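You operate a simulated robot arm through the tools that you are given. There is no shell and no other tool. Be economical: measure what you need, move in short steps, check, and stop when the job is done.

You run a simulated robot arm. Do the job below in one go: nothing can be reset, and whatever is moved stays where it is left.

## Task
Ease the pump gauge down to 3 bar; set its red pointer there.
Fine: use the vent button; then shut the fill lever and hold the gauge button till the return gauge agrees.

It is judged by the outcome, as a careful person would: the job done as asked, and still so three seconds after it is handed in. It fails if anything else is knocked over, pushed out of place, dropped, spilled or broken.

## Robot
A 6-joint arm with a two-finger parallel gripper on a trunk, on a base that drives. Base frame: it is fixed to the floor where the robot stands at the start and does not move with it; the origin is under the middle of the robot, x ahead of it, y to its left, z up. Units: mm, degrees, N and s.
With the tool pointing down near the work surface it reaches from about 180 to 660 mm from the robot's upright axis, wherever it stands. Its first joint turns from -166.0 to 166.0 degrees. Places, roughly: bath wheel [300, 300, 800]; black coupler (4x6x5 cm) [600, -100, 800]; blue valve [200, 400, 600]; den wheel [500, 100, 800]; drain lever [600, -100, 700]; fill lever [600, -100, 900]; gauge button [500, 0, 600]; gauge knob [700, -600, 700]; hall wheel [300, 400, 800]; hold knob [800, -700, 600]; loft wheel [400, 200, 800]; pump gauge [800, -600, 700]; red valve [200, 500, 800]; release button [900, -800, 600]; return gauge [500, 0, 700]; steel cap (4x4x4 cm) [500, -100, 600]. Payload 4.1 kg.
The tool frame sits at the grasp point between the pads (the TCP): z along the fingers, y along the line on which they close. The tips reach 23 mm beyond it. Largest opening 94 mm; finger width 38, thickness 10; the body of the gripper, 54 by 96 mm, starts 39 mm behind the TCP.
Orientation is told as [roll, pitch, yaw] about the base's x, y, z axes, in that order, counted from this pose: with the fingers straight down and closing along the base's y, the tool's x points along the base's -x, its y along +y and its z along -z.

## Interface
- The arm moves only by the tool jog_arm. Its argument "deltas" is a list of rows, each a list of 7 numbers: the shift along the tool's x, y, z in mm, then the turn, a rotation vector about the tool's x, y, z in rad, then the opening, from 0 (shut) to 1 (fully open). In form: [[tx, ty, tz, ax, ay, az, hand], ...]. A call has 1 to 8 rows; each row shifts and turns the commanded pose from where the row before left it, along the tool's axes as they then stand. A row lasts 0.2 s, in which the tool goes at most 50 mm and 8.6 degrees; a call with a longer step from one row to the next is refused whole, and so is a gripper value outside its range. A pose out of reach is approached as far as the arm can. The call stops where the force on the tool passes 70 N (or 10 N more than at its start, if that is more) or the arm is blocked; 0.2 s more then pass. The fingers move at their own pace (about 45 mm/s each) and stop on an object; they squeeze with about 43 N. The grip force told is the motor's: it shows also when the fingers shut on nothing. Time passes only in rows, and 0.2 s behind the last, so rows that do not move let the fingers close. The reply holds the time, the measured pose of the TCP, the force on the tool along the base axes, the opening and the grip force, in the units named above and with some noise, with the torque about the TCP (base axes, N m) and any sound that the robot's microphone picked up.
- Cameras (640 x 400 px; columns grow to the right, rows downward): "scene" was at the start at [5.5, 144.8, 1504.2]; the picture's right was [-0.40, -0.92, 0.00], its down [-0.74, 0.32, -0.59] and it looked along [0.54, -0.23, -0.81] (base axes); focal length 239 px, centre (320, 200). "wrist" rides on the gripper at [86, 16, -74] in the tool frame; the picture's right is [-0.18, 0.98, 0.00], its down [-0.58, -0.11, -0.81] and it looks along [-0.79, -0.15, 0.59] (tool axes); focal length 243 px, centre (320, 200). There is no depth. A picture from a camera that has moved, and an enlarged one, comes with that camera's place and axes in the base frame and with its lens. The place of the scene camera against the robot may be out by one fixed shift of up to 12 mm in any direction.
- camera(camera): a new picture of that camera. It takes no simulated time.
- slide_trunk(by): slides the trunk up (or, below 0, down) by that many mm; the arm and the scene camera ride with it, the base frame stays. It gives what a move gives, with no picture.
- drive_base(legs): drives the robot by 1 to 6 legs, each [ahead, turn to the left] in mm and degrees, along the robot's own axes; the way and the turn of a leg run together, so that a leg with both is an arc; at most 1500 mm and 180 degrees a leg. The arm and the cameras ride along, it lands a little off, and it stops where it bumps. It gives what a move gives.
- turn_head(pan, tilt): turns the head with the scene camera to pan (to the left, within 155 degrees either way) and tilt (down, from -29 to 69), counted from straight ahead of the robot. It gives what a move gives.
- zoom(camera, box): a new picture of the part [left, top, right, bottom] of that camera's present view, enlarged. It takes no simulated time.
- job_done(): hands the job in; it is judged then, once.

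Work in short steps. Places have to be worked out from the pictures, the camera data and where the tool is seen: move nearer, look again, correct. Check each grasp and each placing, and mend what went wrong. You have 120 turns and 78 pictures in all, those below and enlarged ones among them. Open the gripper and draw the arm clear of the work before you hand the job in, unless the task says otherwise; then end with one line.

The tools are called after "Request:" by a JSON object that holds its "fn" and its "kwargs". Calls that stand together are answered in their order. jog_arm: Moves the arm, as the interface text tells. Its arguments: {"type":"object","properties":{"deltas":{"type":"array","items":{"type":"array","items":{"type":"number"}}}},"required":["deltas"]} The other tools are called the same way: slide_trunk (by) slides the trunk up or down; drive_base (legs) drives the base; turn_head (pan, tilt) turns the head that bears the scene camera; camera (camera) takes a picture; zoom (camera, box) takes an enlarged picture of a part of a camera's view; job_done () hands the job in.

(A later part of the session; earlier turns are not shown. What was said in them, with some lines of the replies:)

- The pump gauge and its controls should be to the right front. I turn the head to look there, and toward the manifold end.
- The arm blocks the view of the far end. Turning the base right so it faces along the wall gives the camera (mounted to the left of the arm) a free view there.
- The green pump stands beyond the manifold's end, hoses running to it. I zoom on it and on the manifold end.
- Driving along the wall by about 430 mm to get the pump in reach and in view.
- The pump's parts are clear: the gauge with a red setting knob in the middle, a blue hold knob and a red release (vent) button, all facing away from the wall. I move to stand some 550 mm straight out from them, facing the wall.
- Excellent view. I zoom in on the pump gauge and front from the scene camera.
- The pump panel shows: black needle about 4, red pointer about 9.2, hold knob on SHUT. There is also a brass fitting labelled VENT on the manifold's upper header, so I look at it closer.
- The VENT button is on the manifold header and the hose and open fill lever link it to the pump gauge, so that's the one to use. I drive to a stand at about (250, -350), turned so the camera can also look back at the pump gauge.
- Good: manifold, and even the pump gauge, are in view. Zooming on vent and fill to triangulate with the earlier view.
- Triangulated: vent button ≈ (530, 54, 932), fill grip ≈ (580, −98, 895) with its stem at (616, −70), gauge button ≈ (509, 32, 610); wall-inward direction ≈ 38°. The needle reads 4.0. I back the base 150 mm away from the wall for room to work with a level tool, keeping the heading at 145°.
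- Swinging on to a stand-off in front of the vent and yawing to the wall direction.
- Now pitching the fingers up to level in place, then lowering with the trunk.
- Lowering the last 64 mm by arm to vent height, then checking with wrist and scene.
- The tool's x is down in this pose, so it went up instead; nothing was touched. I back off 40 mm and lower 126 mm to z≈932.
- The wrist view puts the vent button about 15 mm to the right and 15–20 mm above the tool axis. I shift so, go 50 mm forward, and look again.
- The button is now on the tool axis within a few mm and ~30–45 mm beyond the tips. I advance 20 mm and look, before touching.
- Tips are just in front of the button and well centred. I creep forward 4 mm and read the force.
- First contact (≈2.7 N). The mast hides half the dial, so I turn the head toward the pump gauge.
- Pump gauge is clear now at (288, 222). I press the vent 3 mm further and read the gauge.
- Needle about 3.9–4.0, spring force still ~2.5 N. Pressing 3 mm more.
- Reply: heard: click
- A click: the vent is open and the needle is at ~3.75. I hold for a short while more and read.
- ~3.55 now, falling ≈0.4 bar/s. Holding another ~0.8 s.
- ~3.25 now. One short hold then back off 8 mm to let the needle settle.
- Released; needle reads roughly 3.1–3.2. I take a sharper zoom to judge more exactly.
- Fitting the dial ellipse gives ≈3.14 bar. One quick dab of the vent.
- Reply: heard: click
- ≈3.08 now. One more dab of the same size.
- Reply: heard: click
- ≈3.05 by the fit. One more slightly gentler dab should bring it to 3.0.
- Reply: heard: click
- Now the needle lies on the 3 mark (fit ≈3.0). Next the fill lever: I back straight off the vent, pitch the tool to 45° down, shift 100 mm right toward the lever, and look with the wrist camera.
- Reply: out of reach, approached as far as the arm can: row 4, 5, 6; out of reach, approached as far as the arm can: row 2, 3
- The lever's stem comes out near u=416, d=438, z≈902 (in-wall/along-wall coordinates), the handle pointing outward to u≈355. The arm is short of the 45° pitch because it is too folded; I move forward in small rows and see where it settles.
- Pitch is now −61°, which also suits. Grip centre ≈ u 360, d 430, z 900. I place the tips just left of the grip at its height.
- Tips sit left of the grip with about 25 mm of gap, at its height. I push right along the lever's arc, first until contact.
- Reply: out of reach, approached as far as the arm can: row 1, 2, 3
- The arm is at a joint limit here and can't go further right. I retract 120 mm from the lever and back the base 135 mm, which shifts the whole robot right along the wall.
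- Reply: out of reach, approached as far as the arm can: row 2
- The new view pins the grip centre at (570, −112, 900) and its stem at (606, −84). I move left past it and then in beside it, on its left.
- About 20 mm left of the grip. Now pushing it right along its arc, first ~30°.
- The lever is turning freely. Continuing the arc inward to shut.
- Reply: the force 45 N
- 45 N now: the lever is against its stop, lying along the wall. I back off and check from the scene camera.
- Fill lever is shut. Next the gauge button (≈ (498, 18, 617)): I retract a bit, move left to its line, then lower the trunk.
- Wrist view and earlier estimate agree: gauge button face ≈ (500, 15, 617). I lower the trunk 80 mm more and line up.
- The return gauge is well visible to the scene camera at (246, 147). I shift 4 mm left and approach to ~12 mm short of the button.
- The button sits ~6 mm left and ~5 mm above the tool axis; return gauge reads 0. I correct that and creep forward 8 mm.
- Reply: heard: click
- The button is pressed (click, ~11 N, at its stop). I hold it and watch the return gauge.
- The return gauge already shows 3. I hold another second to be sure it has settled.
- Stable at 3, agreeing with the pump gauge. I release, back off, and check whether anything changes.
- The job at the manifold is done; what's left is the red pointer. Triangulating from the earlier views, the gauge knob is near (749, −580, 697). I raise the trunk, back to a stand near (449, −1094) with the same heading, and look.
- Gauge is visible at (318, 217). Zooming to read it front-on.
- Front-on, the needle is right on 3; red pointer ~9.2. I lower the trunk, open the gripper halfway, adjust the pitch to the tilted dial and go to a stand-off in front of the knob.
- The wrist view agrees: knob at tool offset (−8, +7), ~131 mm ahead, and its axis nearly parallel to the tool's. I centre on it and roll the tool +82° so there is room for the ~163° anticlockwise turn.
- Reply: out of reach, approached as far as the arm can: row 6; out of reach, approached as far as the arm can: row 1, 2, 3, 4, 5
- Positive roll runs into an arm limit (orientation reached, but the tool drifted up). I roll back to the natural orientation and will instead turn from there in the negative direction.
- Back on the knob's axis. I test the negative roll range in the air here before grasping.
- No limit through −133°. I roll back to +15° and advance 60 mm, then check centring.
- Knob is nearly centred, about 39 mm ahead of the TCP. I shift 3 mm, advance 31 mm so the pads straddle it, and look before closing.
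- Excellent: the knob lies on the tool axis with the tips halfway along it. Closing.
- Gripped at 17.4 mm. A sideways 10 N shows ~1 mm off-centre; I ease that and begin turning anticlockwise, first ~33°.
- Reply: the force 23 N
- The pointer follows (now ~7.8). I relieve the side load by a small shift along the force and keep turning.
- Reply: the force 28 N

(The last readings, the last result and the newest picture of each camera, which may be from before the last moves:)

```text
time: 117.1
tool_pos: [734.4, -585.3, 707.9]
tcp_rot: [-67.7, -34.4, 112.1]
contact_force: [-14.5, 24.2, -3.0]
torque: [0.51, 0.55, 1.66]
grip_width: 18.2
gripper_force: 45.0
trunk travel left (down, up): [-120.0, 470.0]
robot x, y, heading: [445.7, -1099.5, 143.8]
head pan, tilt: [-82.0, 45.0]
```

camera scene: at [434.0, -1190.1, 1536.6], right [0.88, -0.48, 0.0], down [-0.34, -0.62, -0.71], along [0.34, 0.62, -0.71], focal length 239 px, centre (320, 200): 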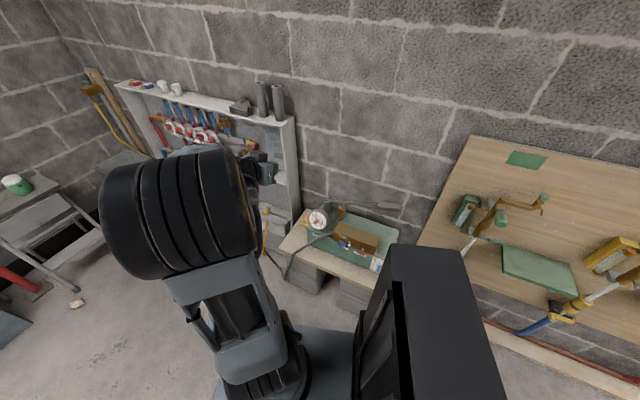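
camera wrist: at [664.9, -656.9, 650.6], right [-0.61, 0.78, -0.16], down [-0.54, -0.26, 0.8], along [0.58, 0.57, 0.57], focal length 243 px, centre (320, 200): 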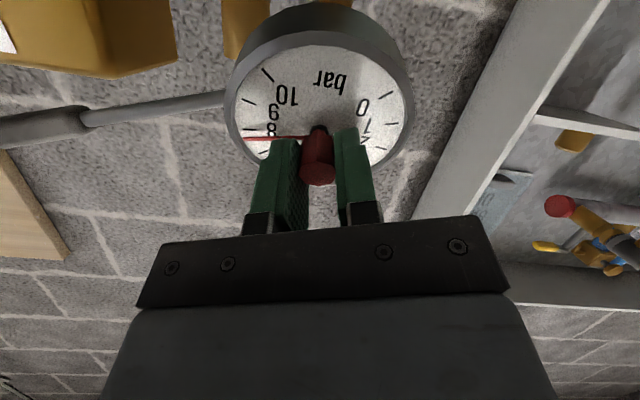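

Side load is building (28 N), so I release to let the tool relax, and look at how it sits relative to the knob.

Request:
{"fn": "jog_arm", "kwargs": {"deltas": [[0, 0, 0, 0, 0, 0, 0.4], [0, 0, 0, 0, 0, 0, 0.4]]}}

Request:
{"fn": "camera", "kwargs": {"camera": "wrist"}}

```text
time: 117.7
tool_pos: [736.8, -587.5, 711.0]
tcp_rot: [-67.9, -34.7, 111.9]
contact_force: [0.3, 0.2, 0.1]
torque: [-0.04, -0.02, -0.01]
grip_width: 37.8
gripper_force: 0.1
trunk travel left (down, up): [-120.0, 470.0]
robot x, y, heading: [448.6, -1099.5, 143.7]
head pan, tilt: [-82.0, 45.0]
```

```text
11 pictures are left
camera wrist: at [696.0, -690.5, 671.8], right [-0.59, 0.48, -0.64], down [-0.75, -0.03, 0.66], along [0.3, 0.87, 0.38], focal length 243 px, centre (320, 200)
```

wrist: 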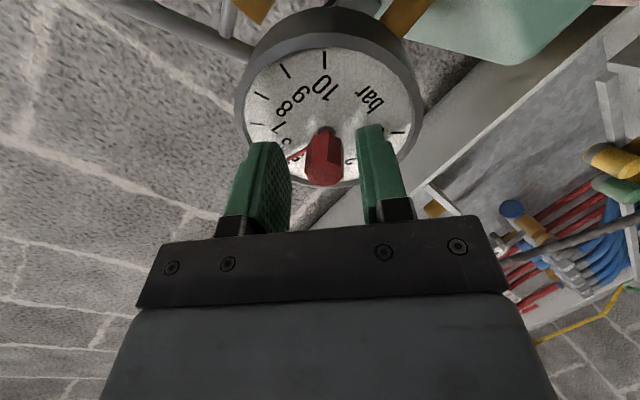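

Pointer is now near 6, knob ~3 mm toward +y of the pads' middle. I recentre, re-grip, and turn another ~33°.

Request:
{"fn": "jog_arm", "kwargs": {"deltas": [[0, 3.5, 0, 0, 0, 0, 0.4], [0, 0, 0, 0, 0, 0, 0], [0, 0, 0, 0, 0, 0, 0]]}}

Request:
{"fn": "jog_arm", "kwargs": {"deltas": [[0, 0, 0, 0, 0, -0.145, 0], [0, 0, 0, 0, 0, -0.145, 0], [0, 0, 0, 0, 0, -0.145, 0], [0, 0, 0, 0, 0, -0.145, 0]]}}

```text
time: 118.5
tool_pos: [736.1, -587.3, 708.0]
tcp_rot: [-67.8, -34.6, 111.9]
contact_force: [2.9, -1.6, 2.0]
torque: [-0.36, 0.53, 0.0]
grip_width: 18.3
gripper_force: 39.5
trunk travel left (down, up): [-120.0, 470.0]
robot x, y, heading: [444.4, -1101.9, 143.4]
head pan, tilt: [-82.0, 45.0]
```

```text
time: 119.5
tool_pos: [734.4, -586.9, 705.8]
tcp_rot: [-71.5, -3.1, 123.9]
contact_force: [-1.1, -2.7, -7.6]
torque: [-0.13, 1.02, 1.25]
grip_width: 18.3
gripper_force: 45.1
trunk travel left (down, up): [-120.0, 470.0]
robot x, y, heading: [449.1, -1096.7, 143.7]
head pan, tilt: [-82.0, 45.0]
```

Forces are small now. Another ~33°, then look.

Request:
{"fn": "jog_arm", "kwargs": {"deltas": [[0, 0, 0, 0, 0, -0.145, 0], [0, 0, 0, 0, 0, -0.145, 0], [0, 0, 0, 0, 0, -0.145, 0], [0, 0, 0, 0, 0, -0.145, 0]]}}

Request:
{"fn": "camera", "kwargs": {"camera": "wrist"}}

```text
time: 120.5
tool_pos: [735.5, -586.7, 704.2]
tcp_rot: [-68.8, 28.4, 135.5]
contact_force: [-11.1, -9.0, -24.4]
torque: [-0.68, 1.35, 0.23]
grip_width: 18.3
gripper_force: 44.5
trunk travel left (down, up): [-120.0, 470.0]
robot x, y, heading: [444.6, -1103.4, 143.7]
head pan, tilt: [-82.0, 45.0]
```

```text
10 pictures are left
camera wrist: at [731.0, -691.9, 755.5], right [-0.05, -0.44, -0.89], down [-1.0, -0.02, 0.07], along [-0.05, 0.9, -0.44], focal length 243 px, centre (320, 200)
```

wrist: 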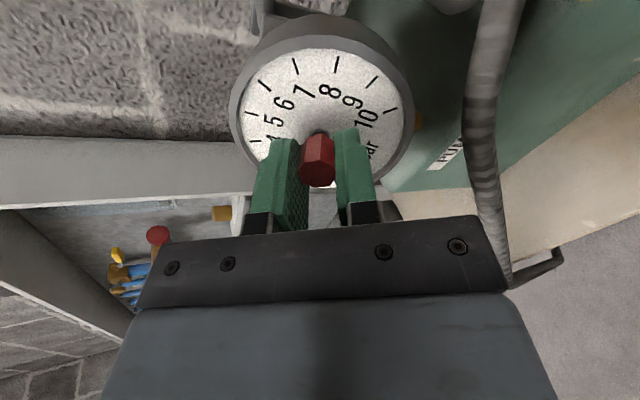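

The side load is 28 N again, so I open to relax and see the pointer.

Request:
{"fn": "jog_arm", "kwargs": {"deltas": [[0, 0, 0, 0, 0, 0, 0.45], [0, 0, 0, 0, 0, 0, 0.45]]}}

Request:
{"fn": "camera", "kwargs": {"camera": "wrist"}}

```text
time: 121.1
tool_pos: [736.6, -586.6, 709.8]
tcp_rot: [-69.6, 28.2, 134.8]
contact_force: [-0.3, 0.2, -0.5]
torque: [-0.01, -0.01, -0.02]
grip_width: 42.4
gripper_force: 0.0
trunk travel left (down, up): [-120.0, 470.0]
robot x, y, heading: [450.2, -1096.6, 143.7]
head pan, tilt: [-82.0, 45.0]
```

```text
9 pictures are left
camera wrist: at [731.8, -692.1, 759.6], right [-0.05, -0.43, -0.9], down [-1.0, -0.01, 0.06], along [-0.04, 0.9, -0.43], focal length 243 px, centre (320, 200)
```

wrist: 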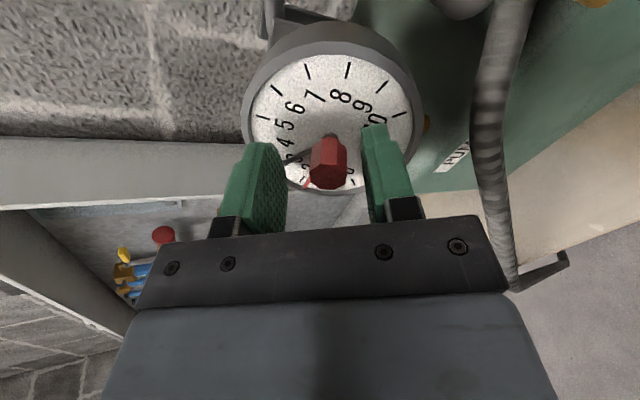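

I zoom on the dial to see where the red pointer is.

Request:
{"fn": "zoom", "kwargs": {"camera": "wrist", "box": [270, 100, 390, 210]}}

```text
3.64 times, centred on (330, 155) of wrist
camera zoom: at [731.8, -692.1, 759.6], right [-0.05, -0.43, -0.9], down [-1.0, -0.01, 0.06], along [-0.04, 0.9, -0.43], focal length 882 px, centre (284, 364)
```

zoom: 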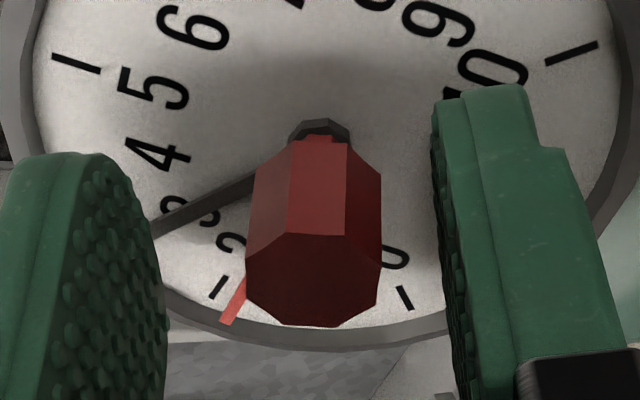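

The pointer has gone past, to about 1.85. I recentre 4 mm, re-grip and turn back clockwise by ~31°.

Request:
{"fn": "jog_arm", "kwargs": {"deltas": [[0, 4, 0, 0, 0, 0, 0.45], [0, 0, 0, 0, 0, 0, 0], [0, 0, 0, 0, 0, 0, 0]]}}

Request:
{"fn": "jog_arm", "kwargs": {"deltas": [[0, 0, 0, 0, 0, 0.135, 0], [0, 0, 0, 0, 0, 0.135, 0], [0, 0, 0, 0, 0, 0.135, 0], [0, 0, 0, 0, 0, 0.135, 0], [0, 0, 0, 0, 0, 0, 0]]}}

Request:
{"fn": "zoom", "kwargs": {"camera": "wrist", "box": [230, 90, 410, 210]}}

```text
time: 121.9
tool_pos: [737.3, -589.3, 704.9]
tcp_rot: [-69.6, 28.0, 134.9]
contact_force: [1.8, 3.4, 3.0]
torque: [-0.44, 0.32, -0.31]
grip_width: 18.4
gripper_force: 34.2
trunk travel left (down, up): [-120.0, 470.0]
robot x, y, heading: [447.0, -1098.1, 143.6]
head pan, tilt: [-82.0, 45.0]
```

```text
time: 123.1
tool_pos: [736.8, -588.9, 706.4]
tcp_rot: [-72.0, -1.3, 124.5]
contact_force: [10.2, 10.4, 13.9]
torque: [-0.56, 0.43, -0.45]
grip_width: 18.4
gripper_force: 44.9
trunk travel left (down, up): [-120.0, 470.0]
robot x, y, heading: [447.4, -1099.5, 143.2]
head pan, tilt: [-82.0, 45.0]
```

```text
3.33 times, centred on (320, 150) of wrist
camera zoom: at [721.9, -704.7, 711.3], right [-0.36, 0.0, -0.93], down [-0.93, 0.06, 0.36], along [0.05, 1.0, -0.02], focal length 809 px, centre (320, 367)
```

zoom: 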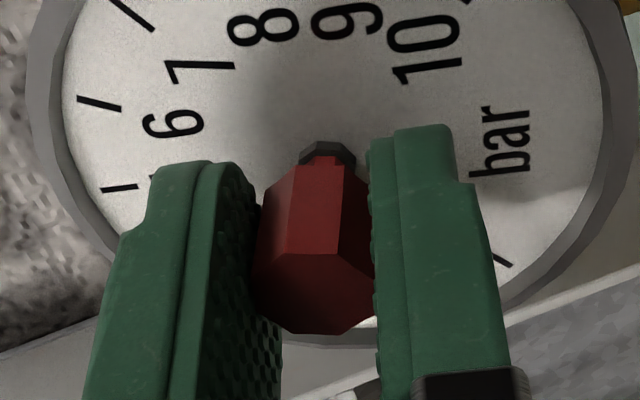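

Turned. I open and draw straight back 60 mm to read the pointer.

Request:
{"fn": "jog_arm", "kwargs": {"deltas": [[0, 0, 0, 0, 0, 0, 0.5], [0, 0, 0, 0, 0, 0, 0.5], [0, 0, -30, 0, 0, 0, 0.5], [0, 0, -30, 0, 0, 0, 0.5]]}}

Request:
{"fn": "zoom", "kwargs": {"camera": "wrist", "box": [230, 0, 410, 160]}}

```text
time: 124.1
tool_pos: [688.2, -621.7, 721.7]
tcp_rot: [-71.9, -1.2, 124.6]
contact_force: [0.6, 0.0, -0.3]
torque: [-0.02, -0.01, 0.02]
grip_width: 47.1
gripper_force: 0.2
trunk travel left (down, up): [-120.0, 470.0]
robot x, y, heading: [449.1, -1101.3, 143.5]
head pan, tilt: [-82.0, 45.0]
```

```text
2.50 times, centred on (320, 80) of wrist
camera zoom: at [673.4, -736.6, 727.4], right [-0.37, -0.01, -0.93], down [-0.93, 0.06, 0.36], along [0.05, 1.0, -0.03], focal length 606 px, centre (320, 500)
```

zoom: 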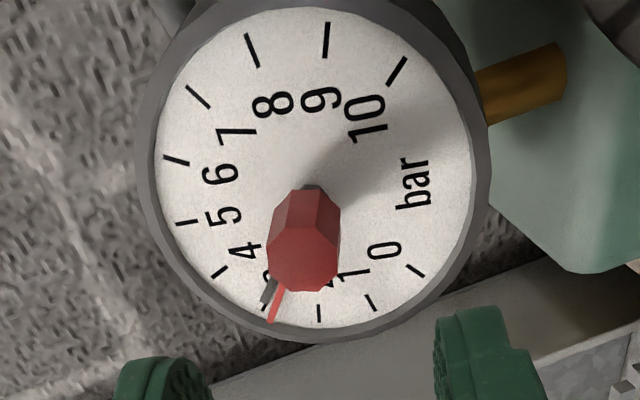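

A clear view: the needle is on 3 and the red pointer slightly under, ≈2.8. I go back in, re-grip with a small recentre, turn +5.5°, release and retreat for a check.

Request:
{"fn": "jog_arm", "kwargs": {"deltas": [[0, -2, 30, 0, 0, 0, 0.5], [0, 0, 30, 0, 0, 0, 0.5], [0, 0, 0, 0, 0, 0, 0.2], [0, 0, 0, 0, 0, 0, 0], [0, 0, 0, 0, 0, 0, 0], [0, 0, 0, 0, 0, 0.095, 0], [0, 0, 0, 0, 0, 0, 0]]}}

Request:
{"fn": "jog_arm", "kwargs": {"deltas": [[0, 0, 0, 0, 0, 0, 0.5], [0, 0, 0, 0, 0, 0, 0.5], [0, 0, -30, 0, 0, 0, 0.5], [0, 0, -40, 0, 0, 0, 0.5], [0, 0, -40, 0, 0, 0, 0.5], [0, 0, -40, 0, 0, 0, 0.5]]}}

Request:
{"fn": "zoom", "kwargs": {"camera": "scene", "box": [285, 160, 365, 240]}}

```text
time: 125.7
tool_pos: [737.8, -589.8, 704.9]
tcp_rot: [-71.8, -6.3, 122.9]
contact_force: [5.2, 3.4, -3.0]
torque: [-0.71, 0.74, -0.44]
grip_width: 18.5
gripper_force: 44.8
trunk travel left (down, up): [-120.0, 470.0]
robot x, y, heading: [448.3, -1097.8, 143.7]
head pan, tilt: [-82.0, 45.0]
```

```text
time: 127.1
tool_pos: [619.7, -671.9, 750.4]
tcp_rot: [-71.8, -6.3, 122.8]
contact_force: [0.1, -0.2, 0.8]
torque: [0.0, -0.05, 0.0]
grip_width: 47.2
gripper_force: 0.1
trunk travel left (down, up): [-120.0, 470.0]
robot x, y, heading: [450.9, -1096.5, 143.5]
head pan, tilt: [-82.0, 45.0]
```

```text
5.00 times, centred on (325, 200) of scene
camera zoom: at [434.3, -1189.7, 1161.6], right [0.88, -0.48, 0.0], down [-0.34, -0.62, -0.71], along [0.34, 0.62, -0.71], focal length 1194 px, centre (295, 200)
```

zoom: 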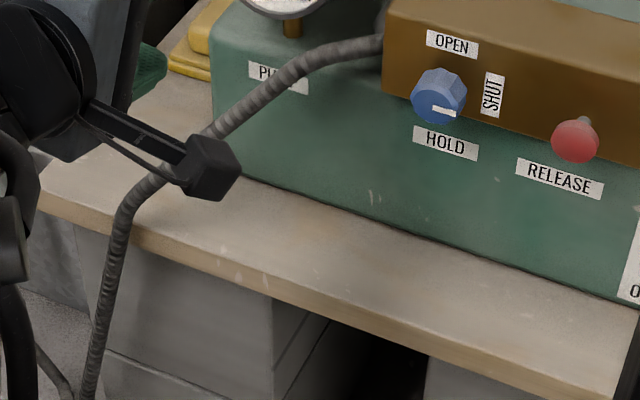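

The gauge is higher in this picture now, near (316, 152). Zooming there.

Request:
{"fn": "zoom", "kwargs": {"camera": "scene", "box": [302, 136, 332, 166]}}

```text
13.33 times, centred on (317, 151) of scene
camera zoom: at [434.3, -1189.7, 1161.6], right [0.88, -0.48, 0.0], down [-0.34, -0.62, -0.71], along [0.34, 0.62, -0.71], focal length 3184 px, centre (360, 853)
```

zoom: 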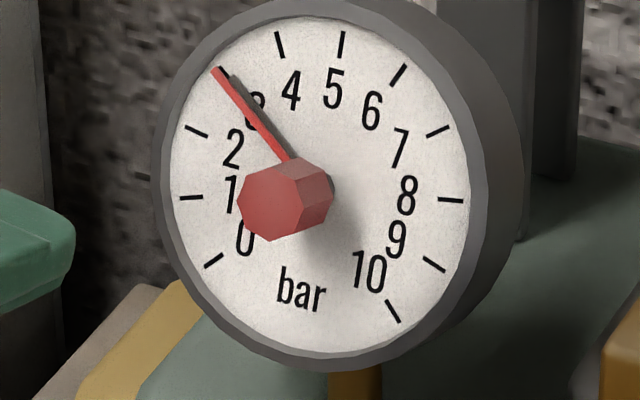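

Needle and red pointer both lie on 3 (fit ≈2.99). I draw the arm further clear with the gripper open.

Request:
{"fn": "jog_arm", "kwargs": {"deltas": [[0, 0, -30, 0, 0, 0, 1], [0, 0, -30, 0, 0, 0, 1], [0, 0, 0, 0, 0, 0, 1]]}}

Request:
{"fn": "camera", "kwargs": {"camera": "scene"}}

```text
time: 127.9
tool_pos: [573.5, -703.8, 769.2]
tcp_rot: [-71.9, -6.3, 122.9]
contact_force: [-0.7, 0.2, 0.1]
torque: [0.0, 0.01, 0.0]
grip_width: 94.1
gripper_force: 0.0
trunk travel left (down, up): [-120.0, 470.0]
robot x, y, heading: [444.5, -1100.4, 143.6]
head pan, tilt: [-82.0, 45.0]
```

```text
3 pictures are left
camera scene: at [434.0, -1190.0, 1161.6], right [0.88, -0.48, 0.0], down [-0.34, -0.62, -0.71], along [0.34, 0.62, -0.71], focal length 239 px, centre (320, 200)
```

scene: 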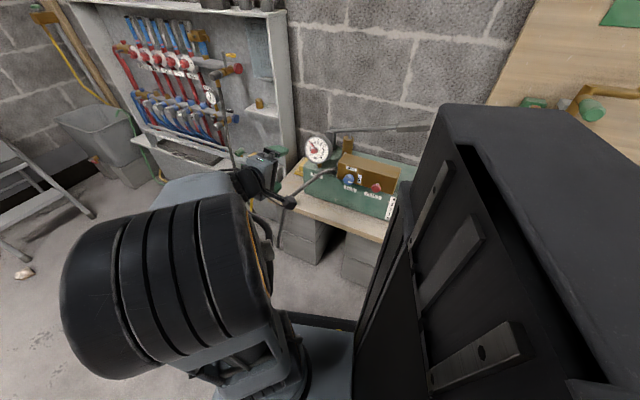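

All in place. A last check of the return gauge and fill lever.

Request:
{"fn": "zoom", "kwargs": {"camera": "scene", "box": [196, 60, 256, 110]}}

```text
8.00 times, centred on (226, 85) of scene
camera zoom: at [434.0, -1190.0, 1161.6], right [0.88, -0.48, 0.0], down [-0.34, -0.62, -0.71], along [0.34, 0.62, -0.71], focal length 1911 px, centre (1072, 1120)
```

zoom: 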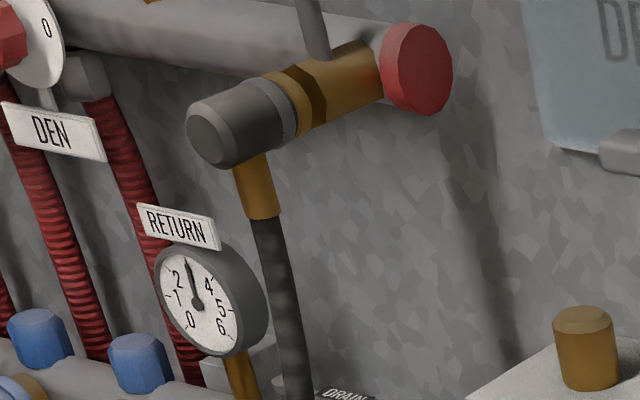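

The return gauge still reads 3, the lever is shut, and the pump gauge and its pointer are at 3. I hand the job in.

Request:
{"fn": "job_done", "kwargs": {}}

```text
The job is handed in.
```

The pump gauge is down to 3 bar with its red pointer set there, the fill lever is shut, and the return gauge also reads 3.
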